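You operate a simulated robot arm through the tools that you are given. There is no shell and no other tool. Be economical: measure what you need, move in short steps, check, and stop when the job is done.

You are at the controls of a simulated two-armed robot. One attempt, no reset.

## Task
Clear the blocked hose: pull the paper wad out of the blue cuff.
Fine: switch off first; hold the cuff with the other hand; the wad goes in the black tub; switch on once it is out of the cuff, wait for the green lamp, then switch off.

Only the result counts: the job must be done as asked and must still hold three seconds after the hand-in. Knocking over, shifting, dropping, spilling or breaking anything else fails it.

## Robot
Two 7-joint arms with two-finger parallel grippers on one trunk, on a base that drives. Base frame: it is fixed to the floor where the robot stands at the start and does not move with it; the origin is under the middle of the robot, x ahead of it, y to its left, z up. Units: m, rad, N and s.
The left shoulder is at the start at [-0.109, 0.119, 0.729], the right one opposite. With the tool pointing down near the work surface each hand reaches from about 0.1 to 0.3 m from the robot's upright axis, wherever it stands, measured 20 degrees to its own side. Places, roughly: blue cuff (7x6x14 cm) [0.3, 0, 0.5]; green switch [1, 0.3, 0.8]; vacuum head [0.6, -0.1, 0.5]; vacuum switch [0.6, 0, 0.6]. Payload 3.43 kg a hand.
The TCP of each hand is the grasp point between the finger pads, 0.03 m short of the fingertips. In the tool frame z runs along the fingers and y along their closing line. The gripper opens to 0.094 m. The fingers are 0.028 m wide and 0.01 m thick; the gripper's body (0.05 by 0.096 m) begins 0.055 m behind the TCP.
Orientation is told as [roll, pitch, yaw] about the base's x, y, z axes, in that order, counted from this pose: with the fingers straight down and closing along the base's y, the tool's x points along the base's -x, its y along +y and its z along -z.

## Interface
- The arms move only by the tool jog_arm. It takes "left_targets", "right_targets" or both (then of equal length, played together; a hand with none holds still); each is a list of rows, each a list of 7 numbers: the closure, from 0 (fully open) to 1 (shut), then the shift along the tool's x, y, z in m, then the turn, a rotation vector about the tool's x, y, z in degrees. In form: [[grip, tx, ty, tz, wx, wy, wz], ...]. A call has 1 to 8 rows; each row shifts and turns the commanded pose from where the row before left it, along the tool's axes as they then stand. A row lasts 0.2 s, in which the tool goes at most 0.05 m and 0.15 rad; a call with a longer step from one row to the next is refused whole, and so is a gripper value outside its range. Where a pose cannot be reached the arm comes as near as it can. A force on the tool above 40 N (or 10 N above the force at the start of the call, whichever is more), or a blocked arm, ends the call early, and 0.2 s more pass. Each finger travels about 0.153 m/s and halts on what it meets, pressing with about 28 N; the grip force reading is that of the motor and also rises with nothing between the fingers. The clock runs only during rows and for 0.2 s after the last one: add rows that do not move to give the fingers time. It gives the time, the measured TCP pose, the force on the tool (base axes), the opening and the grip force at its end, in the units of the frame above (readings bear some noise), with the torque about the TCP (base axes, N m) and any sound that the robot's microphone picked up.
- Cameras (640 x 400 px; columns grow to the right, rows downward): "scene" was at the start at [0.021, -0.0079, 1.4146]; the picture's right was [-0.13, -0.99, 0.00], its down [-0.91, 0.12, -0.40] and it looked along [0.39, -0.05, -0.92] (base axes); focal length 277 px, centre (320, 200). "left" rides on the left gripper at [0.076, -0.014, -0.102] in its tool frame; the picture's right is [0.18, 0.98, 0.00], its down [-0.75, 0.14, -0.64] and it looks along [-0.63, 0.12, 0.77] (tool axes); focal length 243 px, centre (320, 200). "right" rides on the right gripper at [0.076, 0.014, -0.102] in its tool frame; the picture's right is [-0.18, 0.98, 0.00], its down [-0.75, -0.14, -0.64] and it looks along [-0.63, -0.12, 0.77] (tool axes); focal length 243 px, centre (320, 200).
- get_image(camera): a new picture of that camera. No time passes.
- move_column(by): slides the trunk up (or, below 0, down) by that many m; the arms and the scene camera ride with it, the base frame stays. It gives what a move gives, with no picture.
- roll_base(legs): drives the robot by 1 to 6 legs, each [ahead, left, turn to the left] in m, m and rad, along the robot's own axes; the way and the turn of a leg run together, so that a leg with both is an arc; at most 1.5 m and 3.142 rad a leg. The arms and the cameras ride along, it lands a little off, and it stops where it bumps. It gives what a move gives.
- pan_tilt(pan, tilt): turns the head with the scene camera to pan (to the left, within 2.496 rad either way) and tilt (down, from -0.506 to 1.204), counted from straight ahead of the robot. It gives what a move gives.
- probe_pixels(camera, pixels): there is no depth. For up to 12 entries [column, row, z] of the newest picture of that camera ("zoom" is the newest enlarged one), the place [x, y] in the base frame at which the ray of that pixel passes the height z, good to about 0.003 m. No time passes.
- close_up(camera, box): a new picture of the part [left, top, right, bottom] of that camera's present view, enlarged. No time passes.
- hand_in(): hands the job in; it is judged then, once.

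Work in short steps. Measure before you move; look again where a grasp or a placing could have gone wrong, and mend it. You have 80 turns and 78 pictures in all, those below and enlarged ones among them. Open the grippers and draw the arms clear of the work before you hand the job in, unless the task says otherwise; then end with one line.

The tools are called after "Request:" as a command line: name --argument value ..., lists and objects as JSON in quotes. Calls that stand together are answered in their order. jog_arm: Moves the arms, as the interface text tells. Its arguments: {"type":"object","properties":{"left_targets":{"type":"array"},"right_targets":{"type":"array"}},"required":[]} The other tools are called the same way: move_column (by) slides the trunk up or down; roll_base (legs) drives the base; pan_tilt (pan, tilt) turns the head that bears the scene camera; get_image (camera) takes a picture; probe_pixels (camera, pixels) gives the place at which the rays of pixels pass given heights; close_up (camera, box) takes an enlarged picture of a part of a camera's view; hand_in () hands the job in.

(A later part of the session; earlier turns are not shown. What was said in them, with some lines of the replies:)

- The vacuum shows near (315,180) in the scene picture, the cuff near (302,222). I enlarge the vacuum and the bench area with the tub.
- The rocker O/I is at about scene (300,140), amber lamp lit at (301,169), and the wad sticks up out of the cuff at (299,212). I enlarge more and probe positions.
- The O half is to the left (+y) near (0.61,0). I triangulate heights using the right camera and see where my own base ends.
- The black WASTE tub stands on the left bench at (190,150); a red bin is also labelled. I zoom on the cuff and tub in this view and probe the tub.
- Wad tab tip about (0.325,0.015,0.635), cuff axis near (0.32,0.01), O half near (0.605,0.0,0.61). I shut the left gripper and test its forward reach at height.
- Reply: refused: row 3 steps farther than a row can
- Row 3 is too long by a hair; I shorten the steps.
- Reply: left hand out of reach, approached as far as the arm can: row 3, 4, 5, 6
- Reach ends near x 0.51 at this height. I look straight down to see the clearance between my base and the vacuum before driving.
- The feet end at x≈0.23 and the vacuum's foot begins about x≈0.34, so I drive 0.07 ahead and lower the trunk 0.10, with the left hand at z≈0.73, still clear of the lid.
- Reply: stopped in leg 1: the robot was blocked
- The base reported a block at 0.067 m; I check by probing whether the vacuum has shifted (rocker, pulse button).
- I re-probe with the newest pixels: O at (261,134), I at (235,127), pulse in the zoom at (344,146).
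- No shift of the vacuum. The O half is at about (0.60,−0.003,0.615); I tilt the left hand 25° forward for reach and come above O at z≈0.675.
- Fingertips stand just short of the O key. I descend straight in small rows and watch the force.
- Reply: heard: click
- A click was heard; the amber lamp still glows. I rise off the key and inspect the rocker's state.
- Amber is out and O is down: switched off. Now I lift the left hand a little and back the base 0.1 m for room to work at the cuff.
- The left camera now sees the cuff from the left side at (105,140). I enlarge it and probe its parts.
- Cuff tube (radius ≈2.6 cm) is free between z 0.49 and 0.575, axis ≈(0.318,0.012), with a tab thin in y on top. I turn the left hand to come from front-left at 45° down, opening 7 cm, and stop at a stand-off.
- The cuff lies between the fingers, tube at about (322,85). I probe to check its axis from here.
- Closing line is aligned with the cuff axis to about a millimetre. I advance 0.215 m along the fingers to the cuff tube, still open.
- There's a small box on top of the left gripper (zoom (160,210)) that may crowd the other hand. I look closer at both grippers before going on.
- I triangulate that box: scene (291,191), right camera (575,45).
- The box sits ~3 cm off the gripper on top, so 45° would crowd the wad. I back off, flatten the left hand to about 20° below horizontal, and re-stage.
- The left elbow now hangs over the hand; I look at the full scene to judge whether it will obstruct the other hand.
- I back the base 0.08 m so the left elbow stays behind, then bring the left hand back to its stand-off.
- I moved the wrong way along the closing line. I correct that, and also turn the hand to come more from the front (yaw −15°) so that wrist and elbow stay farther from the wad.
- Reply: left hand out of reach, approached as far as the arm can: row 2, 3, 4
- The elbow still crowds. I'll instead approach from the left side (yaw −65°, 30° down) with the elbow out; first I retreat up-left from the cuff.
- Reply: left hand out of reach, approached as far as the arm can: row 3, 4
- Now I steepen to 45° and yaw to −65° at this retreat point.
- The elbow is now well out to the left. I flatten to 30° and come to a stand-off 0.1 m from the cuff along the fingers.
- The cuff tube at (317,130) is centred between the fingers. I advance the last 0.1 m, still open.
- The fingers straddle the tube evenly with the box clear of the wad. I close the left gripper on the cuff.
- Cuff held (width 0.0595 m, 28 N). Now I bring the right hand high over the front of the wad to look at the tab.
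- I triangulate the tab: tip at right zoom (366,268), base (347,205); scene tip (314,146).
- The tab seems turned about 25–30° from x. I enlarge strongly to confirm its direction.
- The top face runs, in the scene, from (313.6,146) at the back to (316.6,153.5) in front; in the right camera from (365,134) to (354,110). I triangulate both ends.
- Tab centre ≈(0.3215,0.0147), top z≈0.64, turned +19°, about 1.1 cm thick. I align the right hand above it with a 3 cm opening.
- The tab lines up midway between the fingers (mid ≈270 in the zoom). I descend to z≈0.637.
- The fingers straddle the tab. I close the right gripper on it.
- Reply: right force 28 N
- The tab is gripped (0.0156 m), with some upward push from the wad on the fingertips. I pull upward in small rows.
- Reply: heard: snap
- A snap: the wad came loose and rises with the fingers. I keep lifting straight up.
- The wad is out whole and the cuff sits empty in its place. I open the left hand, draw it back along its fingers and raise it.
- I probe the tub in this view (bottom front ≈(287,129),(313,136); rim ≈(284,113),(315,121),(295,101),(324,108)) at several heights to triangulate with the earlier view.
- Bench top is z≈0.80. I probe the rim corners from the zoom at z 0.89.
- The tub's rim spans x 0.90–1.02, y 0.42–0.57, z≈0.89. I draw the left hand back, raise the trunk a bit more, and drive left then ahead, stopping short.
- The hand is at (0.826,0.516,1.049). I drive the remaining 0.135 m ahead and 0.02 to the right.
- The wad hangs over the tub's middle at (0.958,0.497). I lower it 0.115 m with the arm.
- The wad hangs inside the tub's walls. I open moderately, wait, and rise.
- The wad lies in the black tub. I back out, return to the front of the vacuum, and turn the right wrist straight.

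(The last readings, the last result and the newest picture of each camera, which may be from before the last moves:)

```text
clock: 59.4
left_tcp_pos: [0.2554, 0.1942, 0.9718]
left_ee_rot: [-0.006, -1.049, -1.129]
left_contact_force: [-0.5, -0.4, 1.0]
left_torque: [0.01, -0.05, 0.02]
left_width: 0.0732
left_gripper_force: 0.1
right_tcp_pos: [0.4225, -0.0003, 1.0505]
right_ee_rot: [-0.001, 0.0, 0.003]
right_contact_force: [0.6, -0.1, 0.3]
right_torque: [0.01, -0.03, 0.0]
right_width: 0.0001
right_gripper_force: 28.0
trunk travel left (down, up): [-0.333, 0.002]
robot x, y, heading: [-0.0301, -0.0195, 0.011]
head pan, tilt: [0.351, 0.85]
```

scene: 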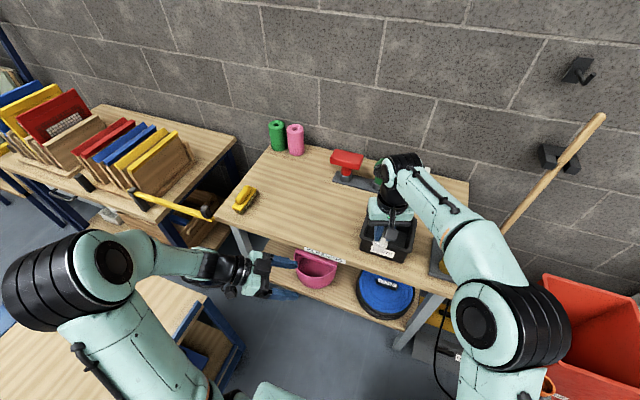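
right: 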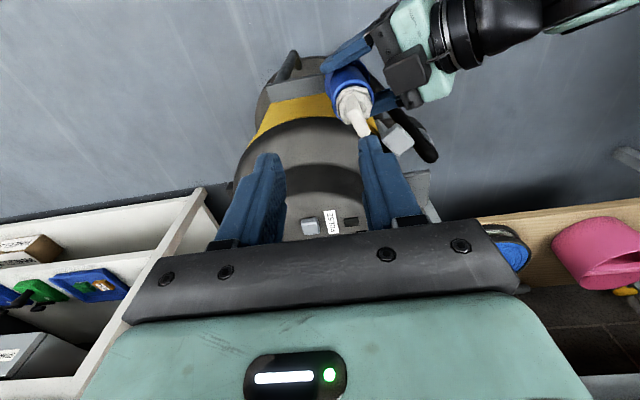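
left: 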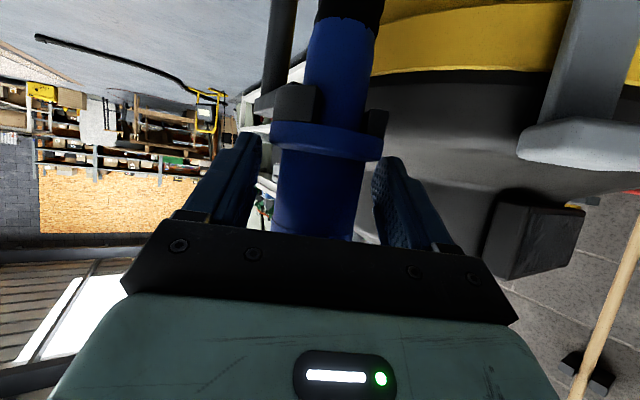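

I drive 0.08 m ahead, lower the trunk 0.28 and point the head back down at the lid.

Request:
roll_base --legs '[[0.078, 0, -0.011]]'

Request:
move_column --by -0.283

Request:
pan_tilt --pan 0.0 --tilt 1.15

Request:
jog_arm --right_targets '[[1, 0, 0, 0, 0, -8.3, 0], [1, 0, 0, 0, 0, -8.3, 0], [1, 0, 0, 0, 0, -8.4, 0]]'

Request:
get_image --camera "scene"

```text
clock: 60.5
left_tcp_pos: [0.336, 0.1916, 0.9705]
left_ee_rot: [-0.006, -1.046, -1.138]
left_contact_force: [0.8, -0.1, 0.1]
left_torque: [0.03, -0.01, 0.01]
left_width: 0.0735
left_gripper_force: 0.1
right_tcp_pos: [0.5013, -0.006, 1.0496]
right_ee_rot: [0.002, -0.001, -0.006]
right_contact_force: [1.4, -0.2, -0.2]
right_torque: [0.03, 0.03, 0.0]
right_width: 0.0
right_gripper_force: 28.4
trunk travel left (down, up): [-0.333, 0.002]
robot x, y, heading: [0.045, -0.0204, -0.002]
head pan, tilt: [0.351, 0.85]
```

```text
clock: 63.4
left_tcp_pos: [0.3361, 0.1921, 0.6892]
left_ee_rot: [-0.006, -1.049, -1.14]
left_contact_force: [0.5, 0.3, -0.4]
left_torque: [0.0, 0.01, 0.0]
left_width: 0.0733
left_gripper_force: 0.0
right_tcp_pos: [0.5007, -0.004, 0.7658]
right_ee_rot: [0.003, -0.001, -0.005]
right_contact_force: [-0.1, -0.3, 1.1]
right_torque: [-0.01, 0.04, -0.03]
right_width: 0.0001
right_gripper_force: 28.0
trunk travel left (down, up): [-0.05, 0.285]
robot x, y, heading: [0.0432, -0.0141, 0.002]
head pan, tilt: [0.351, 0.85]
```

```text
clock: 64.2
left_tcp_pos: [0.3362, 0.1913, 0.6875]
left_ee_rot: [-0.006, -1.048, -1.138]
left_contact_force: [-0.2, 0.9, -0.8]
left_torque: [-0.01, 0.01, -0.02]
left_width: 0.0735
left_gripper_force: 0.1
right_tcp_pos: [0.5025, -0.0057, 0.7663]
right_ee_rot: [0.002, -0.001, -0.005]
right_contact_force: [0.2, 0.9, 0.4]
right_torque: [0.01, 0.01, -0.02]
right_width: 0.0002
right_gripper_force: 28.3
trunk travel left (down, up): [-0.05, 0.285]
robot x, y, heading: [0.0468, -0.0189, -0.001]
head pan, tilt: [0.0, 1.15]
```

```text
clock: 65.0
left_tcp_pos: [0.3355, 0.1924, 0.6881]
left_ee_rot: [-0.005, -1.047, -1.141]
left_contact_force: [0.2, -0.7, -0.2]
left_torque: [0.01, -0.03, 0.01]
left_width: 0.0733
left_gripper_force: 0.0
right_tcp_pos: [0.5001, -0.0054, 0.7663]
right_ee_rot: [0.001, -0.437, -0.006]
right_contact_force: [-0.4, 0.0, 0.4]
right_torque: [0.0, -0.01, -0.02]
right_width: 0.0
right_gripper_force: 28.3
trunk travel left (down, up): [-0.05, 0.285]
robot x, y, heading: [0.0451, -0.0184, 0.003]
head pan, tilt: [0.0, 1.15]
```

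```text
8 pictures are left
```

scene: 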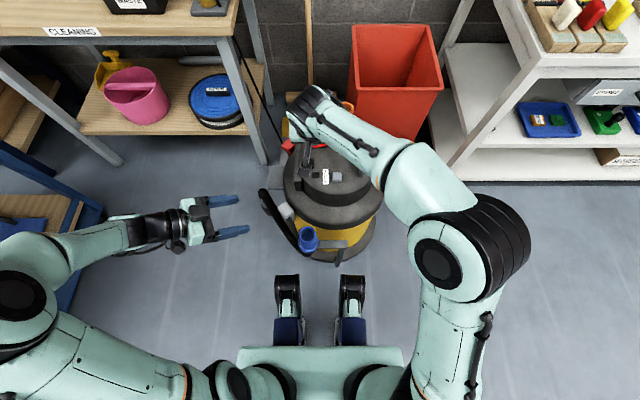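

Robot is placed (x 0.045). I bring the right fingertips above the I key at about (0.600,−0.030,0.673).

Request:
jog_arm --right_targets '[[1, -0.0128, -0.0062, 0.0317, 0, 0, 0], [1, -0.0128, -0.0062, 0.0317, 0, 0, 0], [1, -0.0128, -0.0062, 0.0317, 0, 0, 0], [1, -0.0128, -0.0062, 0.0317, 0, 0, 0], [1, 0, 0, 0, 0, 0, 0]]'

Request:
close_up --camera "scene" --box '[270, 120, 370, 200]'

```text
clock: 66.2
left_tcp_pos: [0.3364, 0.1917, 0.6887]
left_ee_rot: [-0.005, -1.048, -1.139]
left_contact_force: [-0.2, -0.3, -0.1]
left_torque: [0.01, 0.01, 0.0]
left_width: 0.0731
left_gripper_force: 0.1
right_tcp_pos: [0.6012, -0.0318, 0.6754]
right_ee_rot: [0.002, -0.437, -0.006]
right_contact_force: [0.1, -0.1, -0.8]
right_torque: [-0.01, 0.02, 0.03]
right_width: 0.0
right_gripper_force: 28.6
trunk travel left (down, up): [-0.05, 0.285]
robot x, y, heading: [0.0475, -0.0183, -0.003]
head pan, tilt: [0.0, 1.15]
```

```text
5.00 times, centred on (320, 160) of scene
```

zoom: 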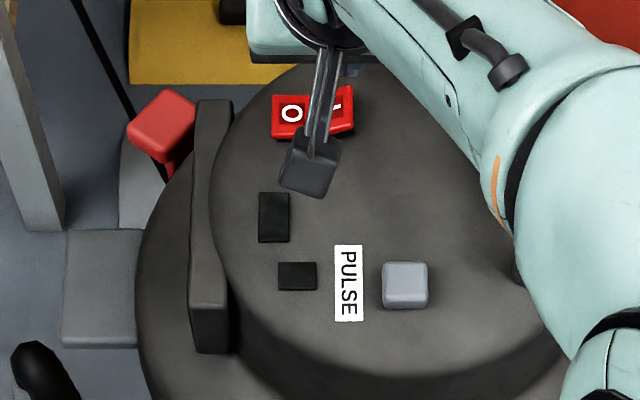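

The I key stands raised under the fingertips and both lamps are visible. I press and lift.

Request:
jog_arm --right_targets '[[1, 0.0042, 0, 0.0091, 0, 0, 0], [1, 0.0042, 0, 0.0091, 0, 0, 0], [1, 0.0029, 0, 0.0063, 0, 0, 0], [1, 0, 0, 0, 0, 0, 0], [1, -0.0042, 0, -0.0091, 0, 0, 0], [1, -0.0071, 0, -0.0154, 0, 0, 0]]'

Request:
close_up --camera "scene" --box '[270, 120, 370, 200]'

```text
clock: 67.6
left_tcp_pos: [0.3367, 0.1916, 0.6868]
left_ee_rot: [-0.005, -1.048, -1.137]
left_contact_force: [-0.3, 0.5, 0.0]
left_torque: [0.01, 0.01, -0.01]
left_width: 0.0733
left_gripper_force: 0.0
right_tcp_pos: [0.601, -0.0328, 0.6734]
right_ee_rot: [-0.001, -0.437, -0.006]
right_contact_force: [-0.3, 0.8, 0.9]
right_torque: [0.01, 0.06, -0.04]
right_width: 0.0001
right_gripper_force: 28.1
trunk travel left (down, up): [-0.05, 0.285]
robot x, y, heading: [0.0437, -0.0185, -0.003]
head pan, tilt: [0.0, 1.15]
heard: click
```

```text
5.00 times, centred on (320, 160) of scene
```

zoom: 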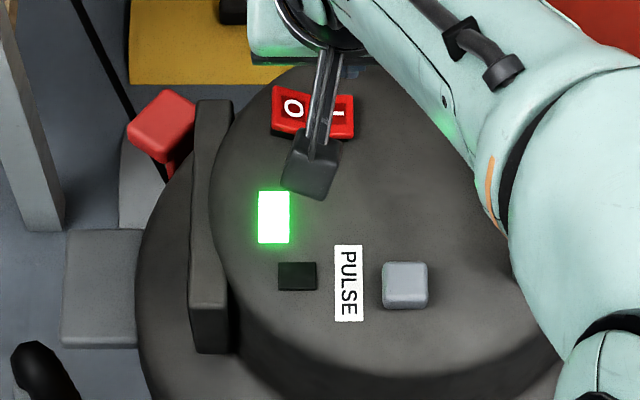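

Click, and the green lamp is lit at once. I pause a second, shift over to O (y≈0.003), press and lift.

Request:
jog_arm --right_targets '[[1, 0, 0, 0, 0, 0, 0], [1, 0, 0, 0, 0, 0, 0], [1, 0, 0.018, 0, 0, 0, 0], [1, 0, 0.0175, 0, 0, 0, 0], [1, 0, 0, 0, 0, 0, 0]]'

Request:
close_up --camera "scene" --box '[270, 120, 370, 200]'

Request:
jog_arm --right_targets '[[1, 0.0042, 0, 0.0091, 0, 0, 0], [1, 0.0042, 0, 0.0091, 0, 0, 0], [1, 0.0029, 0, 0.0063, 0, 0, 0], [1, 0, 0, 0, 0, 0, 0], [1, -0.0042, 0, -0.0091, 0, 0, 0], [1, -0.0071, 0, -0.0154, 0, 0, 0], [1, -0.0126, 0, -0.0273, 0, 0, 0]]'

Request:
close_up --camera "scene" --box '[270, 120, 370, 200]'

```text
clock: 68.8
left_tcp_pos: [0.335, 0.1919, 0.6882]
left_ee_rot: [-0.006, -1.046, -1.138]
left_contact_force: [-0.1, -1.0, 0.7]
left_torque: [0.03, -0.06, 0.01]
left_width: 0.0736
left_gripper_force: 0.0
right_tcp_pos: [0.6016, 0.0055, 0.6733]
right_ee_rot: [0.001, -0.436, -0.005]
right_contact_force: [-0.7, 0.6, -0.1]
right_torque: [-0.01, -0.02, -0.01]
right_width: 0.0002
right_gripper_force: 28.1
trunk travel left (down, up): [-0.05, 0.285]
robot x, y, heading: [0.0441, -0.0179, 0.003]
head pan, tilt: [0.0, 1.15]
```

```text
5.00 times, centred on (320, 160) of scene
```

zoom: 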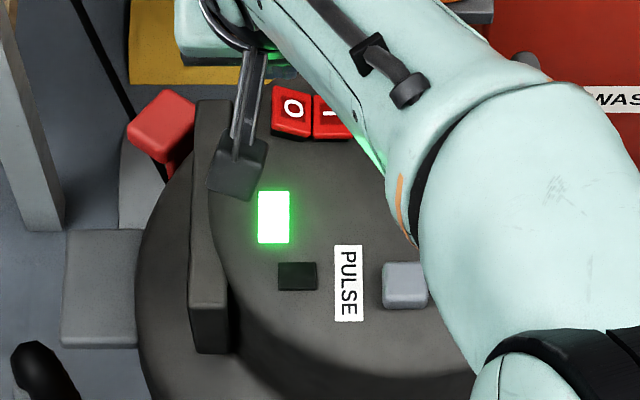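

```text
clock: 70.4
left_tcp_pos: [0.3363, 0.1921, 0.6884]
left_ee_rot: [-0.007, -1.047, -1.139]
left_contact_force: [-0.3, -0.1, -0.9]
left_torque: [0.02, 0.0, -0.04]
left_width: 0.0732
left_gripper_force: 0.0
right_tcp_pos: [0.6015, 0.0042, 0.7048]
right_ee_rot: [0.002, -0.435, -0.004]
right_contact_force: [0.2, 0.0, 0.1]
right_torque: [0.03, 0.0, -0.03]
right_width: 0.0
right_gripper_force: 27.8
trunk travel left (down, up): [-0.05, 0.285]
robot x, y, heading: [0.0452, -0.0164, -0.0]
head pan, tilt: [0.0, 1.15]
heard: click
```

```text
5.00 times, centred on (320, 160) of scene
```

zoom: 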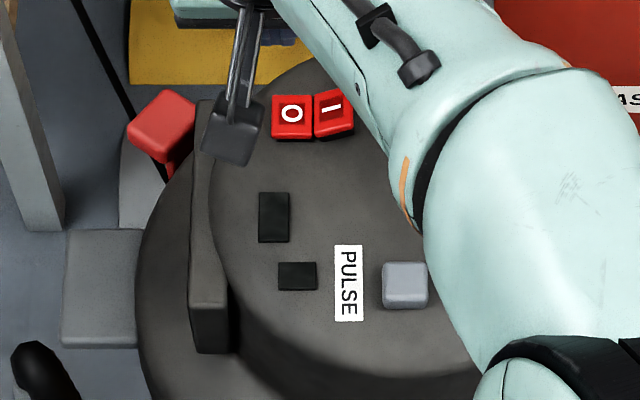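

Click; the green lamp is out and O is down. I raise the trunk, open the grippers and back away.

Request:
move_column --by 0.2

Request:
roll_base --legs '[[-0.3, 0, 0]]'

Request:
jog_arm --left_targets '[[0, 0, 0, 0, 0, 0, 0], [0, 0, 0, 0, 0, 0, 0], [0, 0, 0, 0, 0, 0, 0], [0, 0, 0, 0, 0, 0, 0]]' --right_targets '[[0, 0, 0, 0, 0, 0, 0], [0, 0, 0, 0, 0, 0, 0], [0, 0, 0, 0, 0, 0, 0], [0, 0, 0, 0, 0, 0, 0]]'

Request:
pan_tilt --pan 0.0 --tilt 0.9

Request:
get_image --camera "scene"

```text
clock: 72.6
left_tcp_pos: [0.3354, 0.1916, 0.889]
left_ee_rot: [-0.009, -1.046, -1.138]
left_contact_force: [-0.4, 0.1, 0.4]
left_torque: [0.0, 0.01, -0.01]
left_width: 0.0734
left_gripper_force: 0.1
right_tcp_pos: [0.6016, 0.0051, 0.9031]
right_ee_rot: [0.001, -0.436, -0.005]
right_contact_force: [0.5, 0.0, -0.5]
right_torque: [0.0, -0.03, -0.04]
right_width: 0.0
right_gripper_force: 27.9
trunk travel left (down, up): [-0.25, 0.085]
robot x, y, heading: [0.0469, -0.0189, -0.001]
head pan, tilt: [0.0, 1.15]
```

```text
clock: 74.6
left_tcp_pos: [0.0423, 0.1906, 0.8879]
left_ee_rot: [-0.006, -1.048, -1.142]
left_contact_force: [0.4, -0.3, -0.2]
left_torque: [0.02, -0.01, 0.0]
left_width: 0.0734
left_gripper_force: 0.0
right_tcp_pos: [0.3075, 0.0047, 0.904]
right_ee_rot: [0.002, -0.436, -0.007]
right_contact_force: [-0.2, -1.0, 1.3]
right_torque: [0.05, -0.02, 0.03]
right_width: 0.0
right_gripper_force: 28.4
trunk travel left (down, up): [-0.25, 0.085]
robot x, y, heading: [-0.2467, -0.016, -0.001]
head pan, tilt: [0.0, 1.15]
```

```text
clock: 75.6
left_tcp_pos: [0.0426, 0.1933, 0.8869]
left_ee_rot: [-0.007, -1.049, -1.143]
left_contact_force: [0.1, 0.0, -0.3]
left_torque: [0.03, 0.03, -0.02]
left_width: 0.0938
left_gripper_force: 0.0
right_tcp_pos: [0.3081, 0.0039, 0.9033]
right_ee_rot: [0.003, -0.437, -0.01]
right_contact_force: [-0.4, -0.2, -1.4]
right_torque: [-0.01, 0.0, 0.03]
right_width: 0.094
right_gripper_force: 0.0
trunk travel left (down, up): [-0.25, 0.085]
robot x, y, heading: [-0.2454, -0.0153, -0.004]
head pan, tilt: [0.0, 1.15]
```

```text
clock: 76.3
left_tcp_pos: [0.0423, 0.1916, 0.888]
left_ee_rot: [-0.005, -1.047, -1.14]
left_contact_force: [0.1, -0.1, 0.1]
left_torque: [0.01, 0.0, 0.01]
left_width: 0.0938
left_gripper_force: 0.0
right_tcp_pos: [0.3083, 0.004, 0.9033]
right_ee_rot: [0.001, -0.435, -0.009]
right_contact_force: [0.1, 0.1, -0.5]
right_torque: [0.0, 0.03, 0.02]
right_width: 0.0938
right_gripper_force: 0.2
trunk travel left (down, up): [-0.25, 0.085]
robot x, y, heading: [-0.2477, -0.0203, -0.004]
head pan, tilt: [0.0, 0.901]
```

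```text
3 pictures are left
```

scene: 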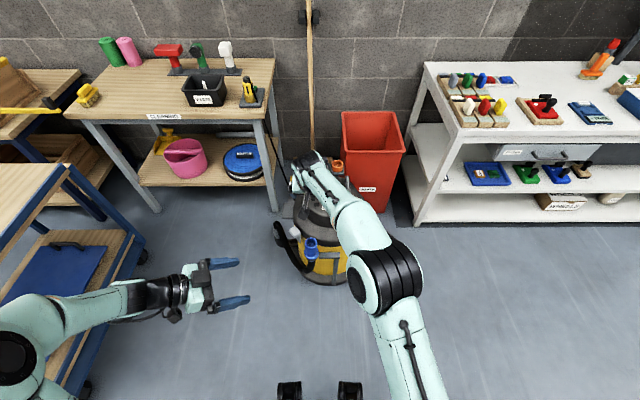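

The cuff is still in its holder, the wad is in the tub, and the vacuum and bench objects stand as before. I draw back a little more so the right hand is clear of the cuff, then hand in.

Request:
roll_base --legs '[[-0.12, 0, 0]]'

Request:
hand_in

```text
clock: 77.6
left_tcp_pos: [-0.0756, 0.1911, 0.8865]
left_ee_rot: [-0.004, -1.049, -1.141]
left_contact_force: [-0.1, -0.1, 1.0]
left_torque: [-0.03, 0.01, 0.01]
left_width: 0.0941
left_gripper_force: 0.0
right_tcp_pos: [0.1889, 0.0052, 0.9034]
right_ee_rot: [0.001, -0.437, -0.006]
right_contact_force: [-0.4, -0.6, -0.1]
right_torque: [0.01, -0.04, 0.03]
right_width: 0.0941
right_gripper_force: 0.0
trunk travel left (down, up): [-0.25, 0.085]
robot x, y, heading: [-0.3676, -0.0175, -0.009]
head pan, tilt: [0.0, 0.901]
```

```text
The job is handed in.
```

The job is done and handed in: I switched the vacuum off, held the cuff with the left hand, pulled the wad out and put it in the black tub, then switched on, saw the green lamp light, and switched off again. Early on the base bumped something in front of the vacuum; re-measuring showed the vacuum had not shifted.
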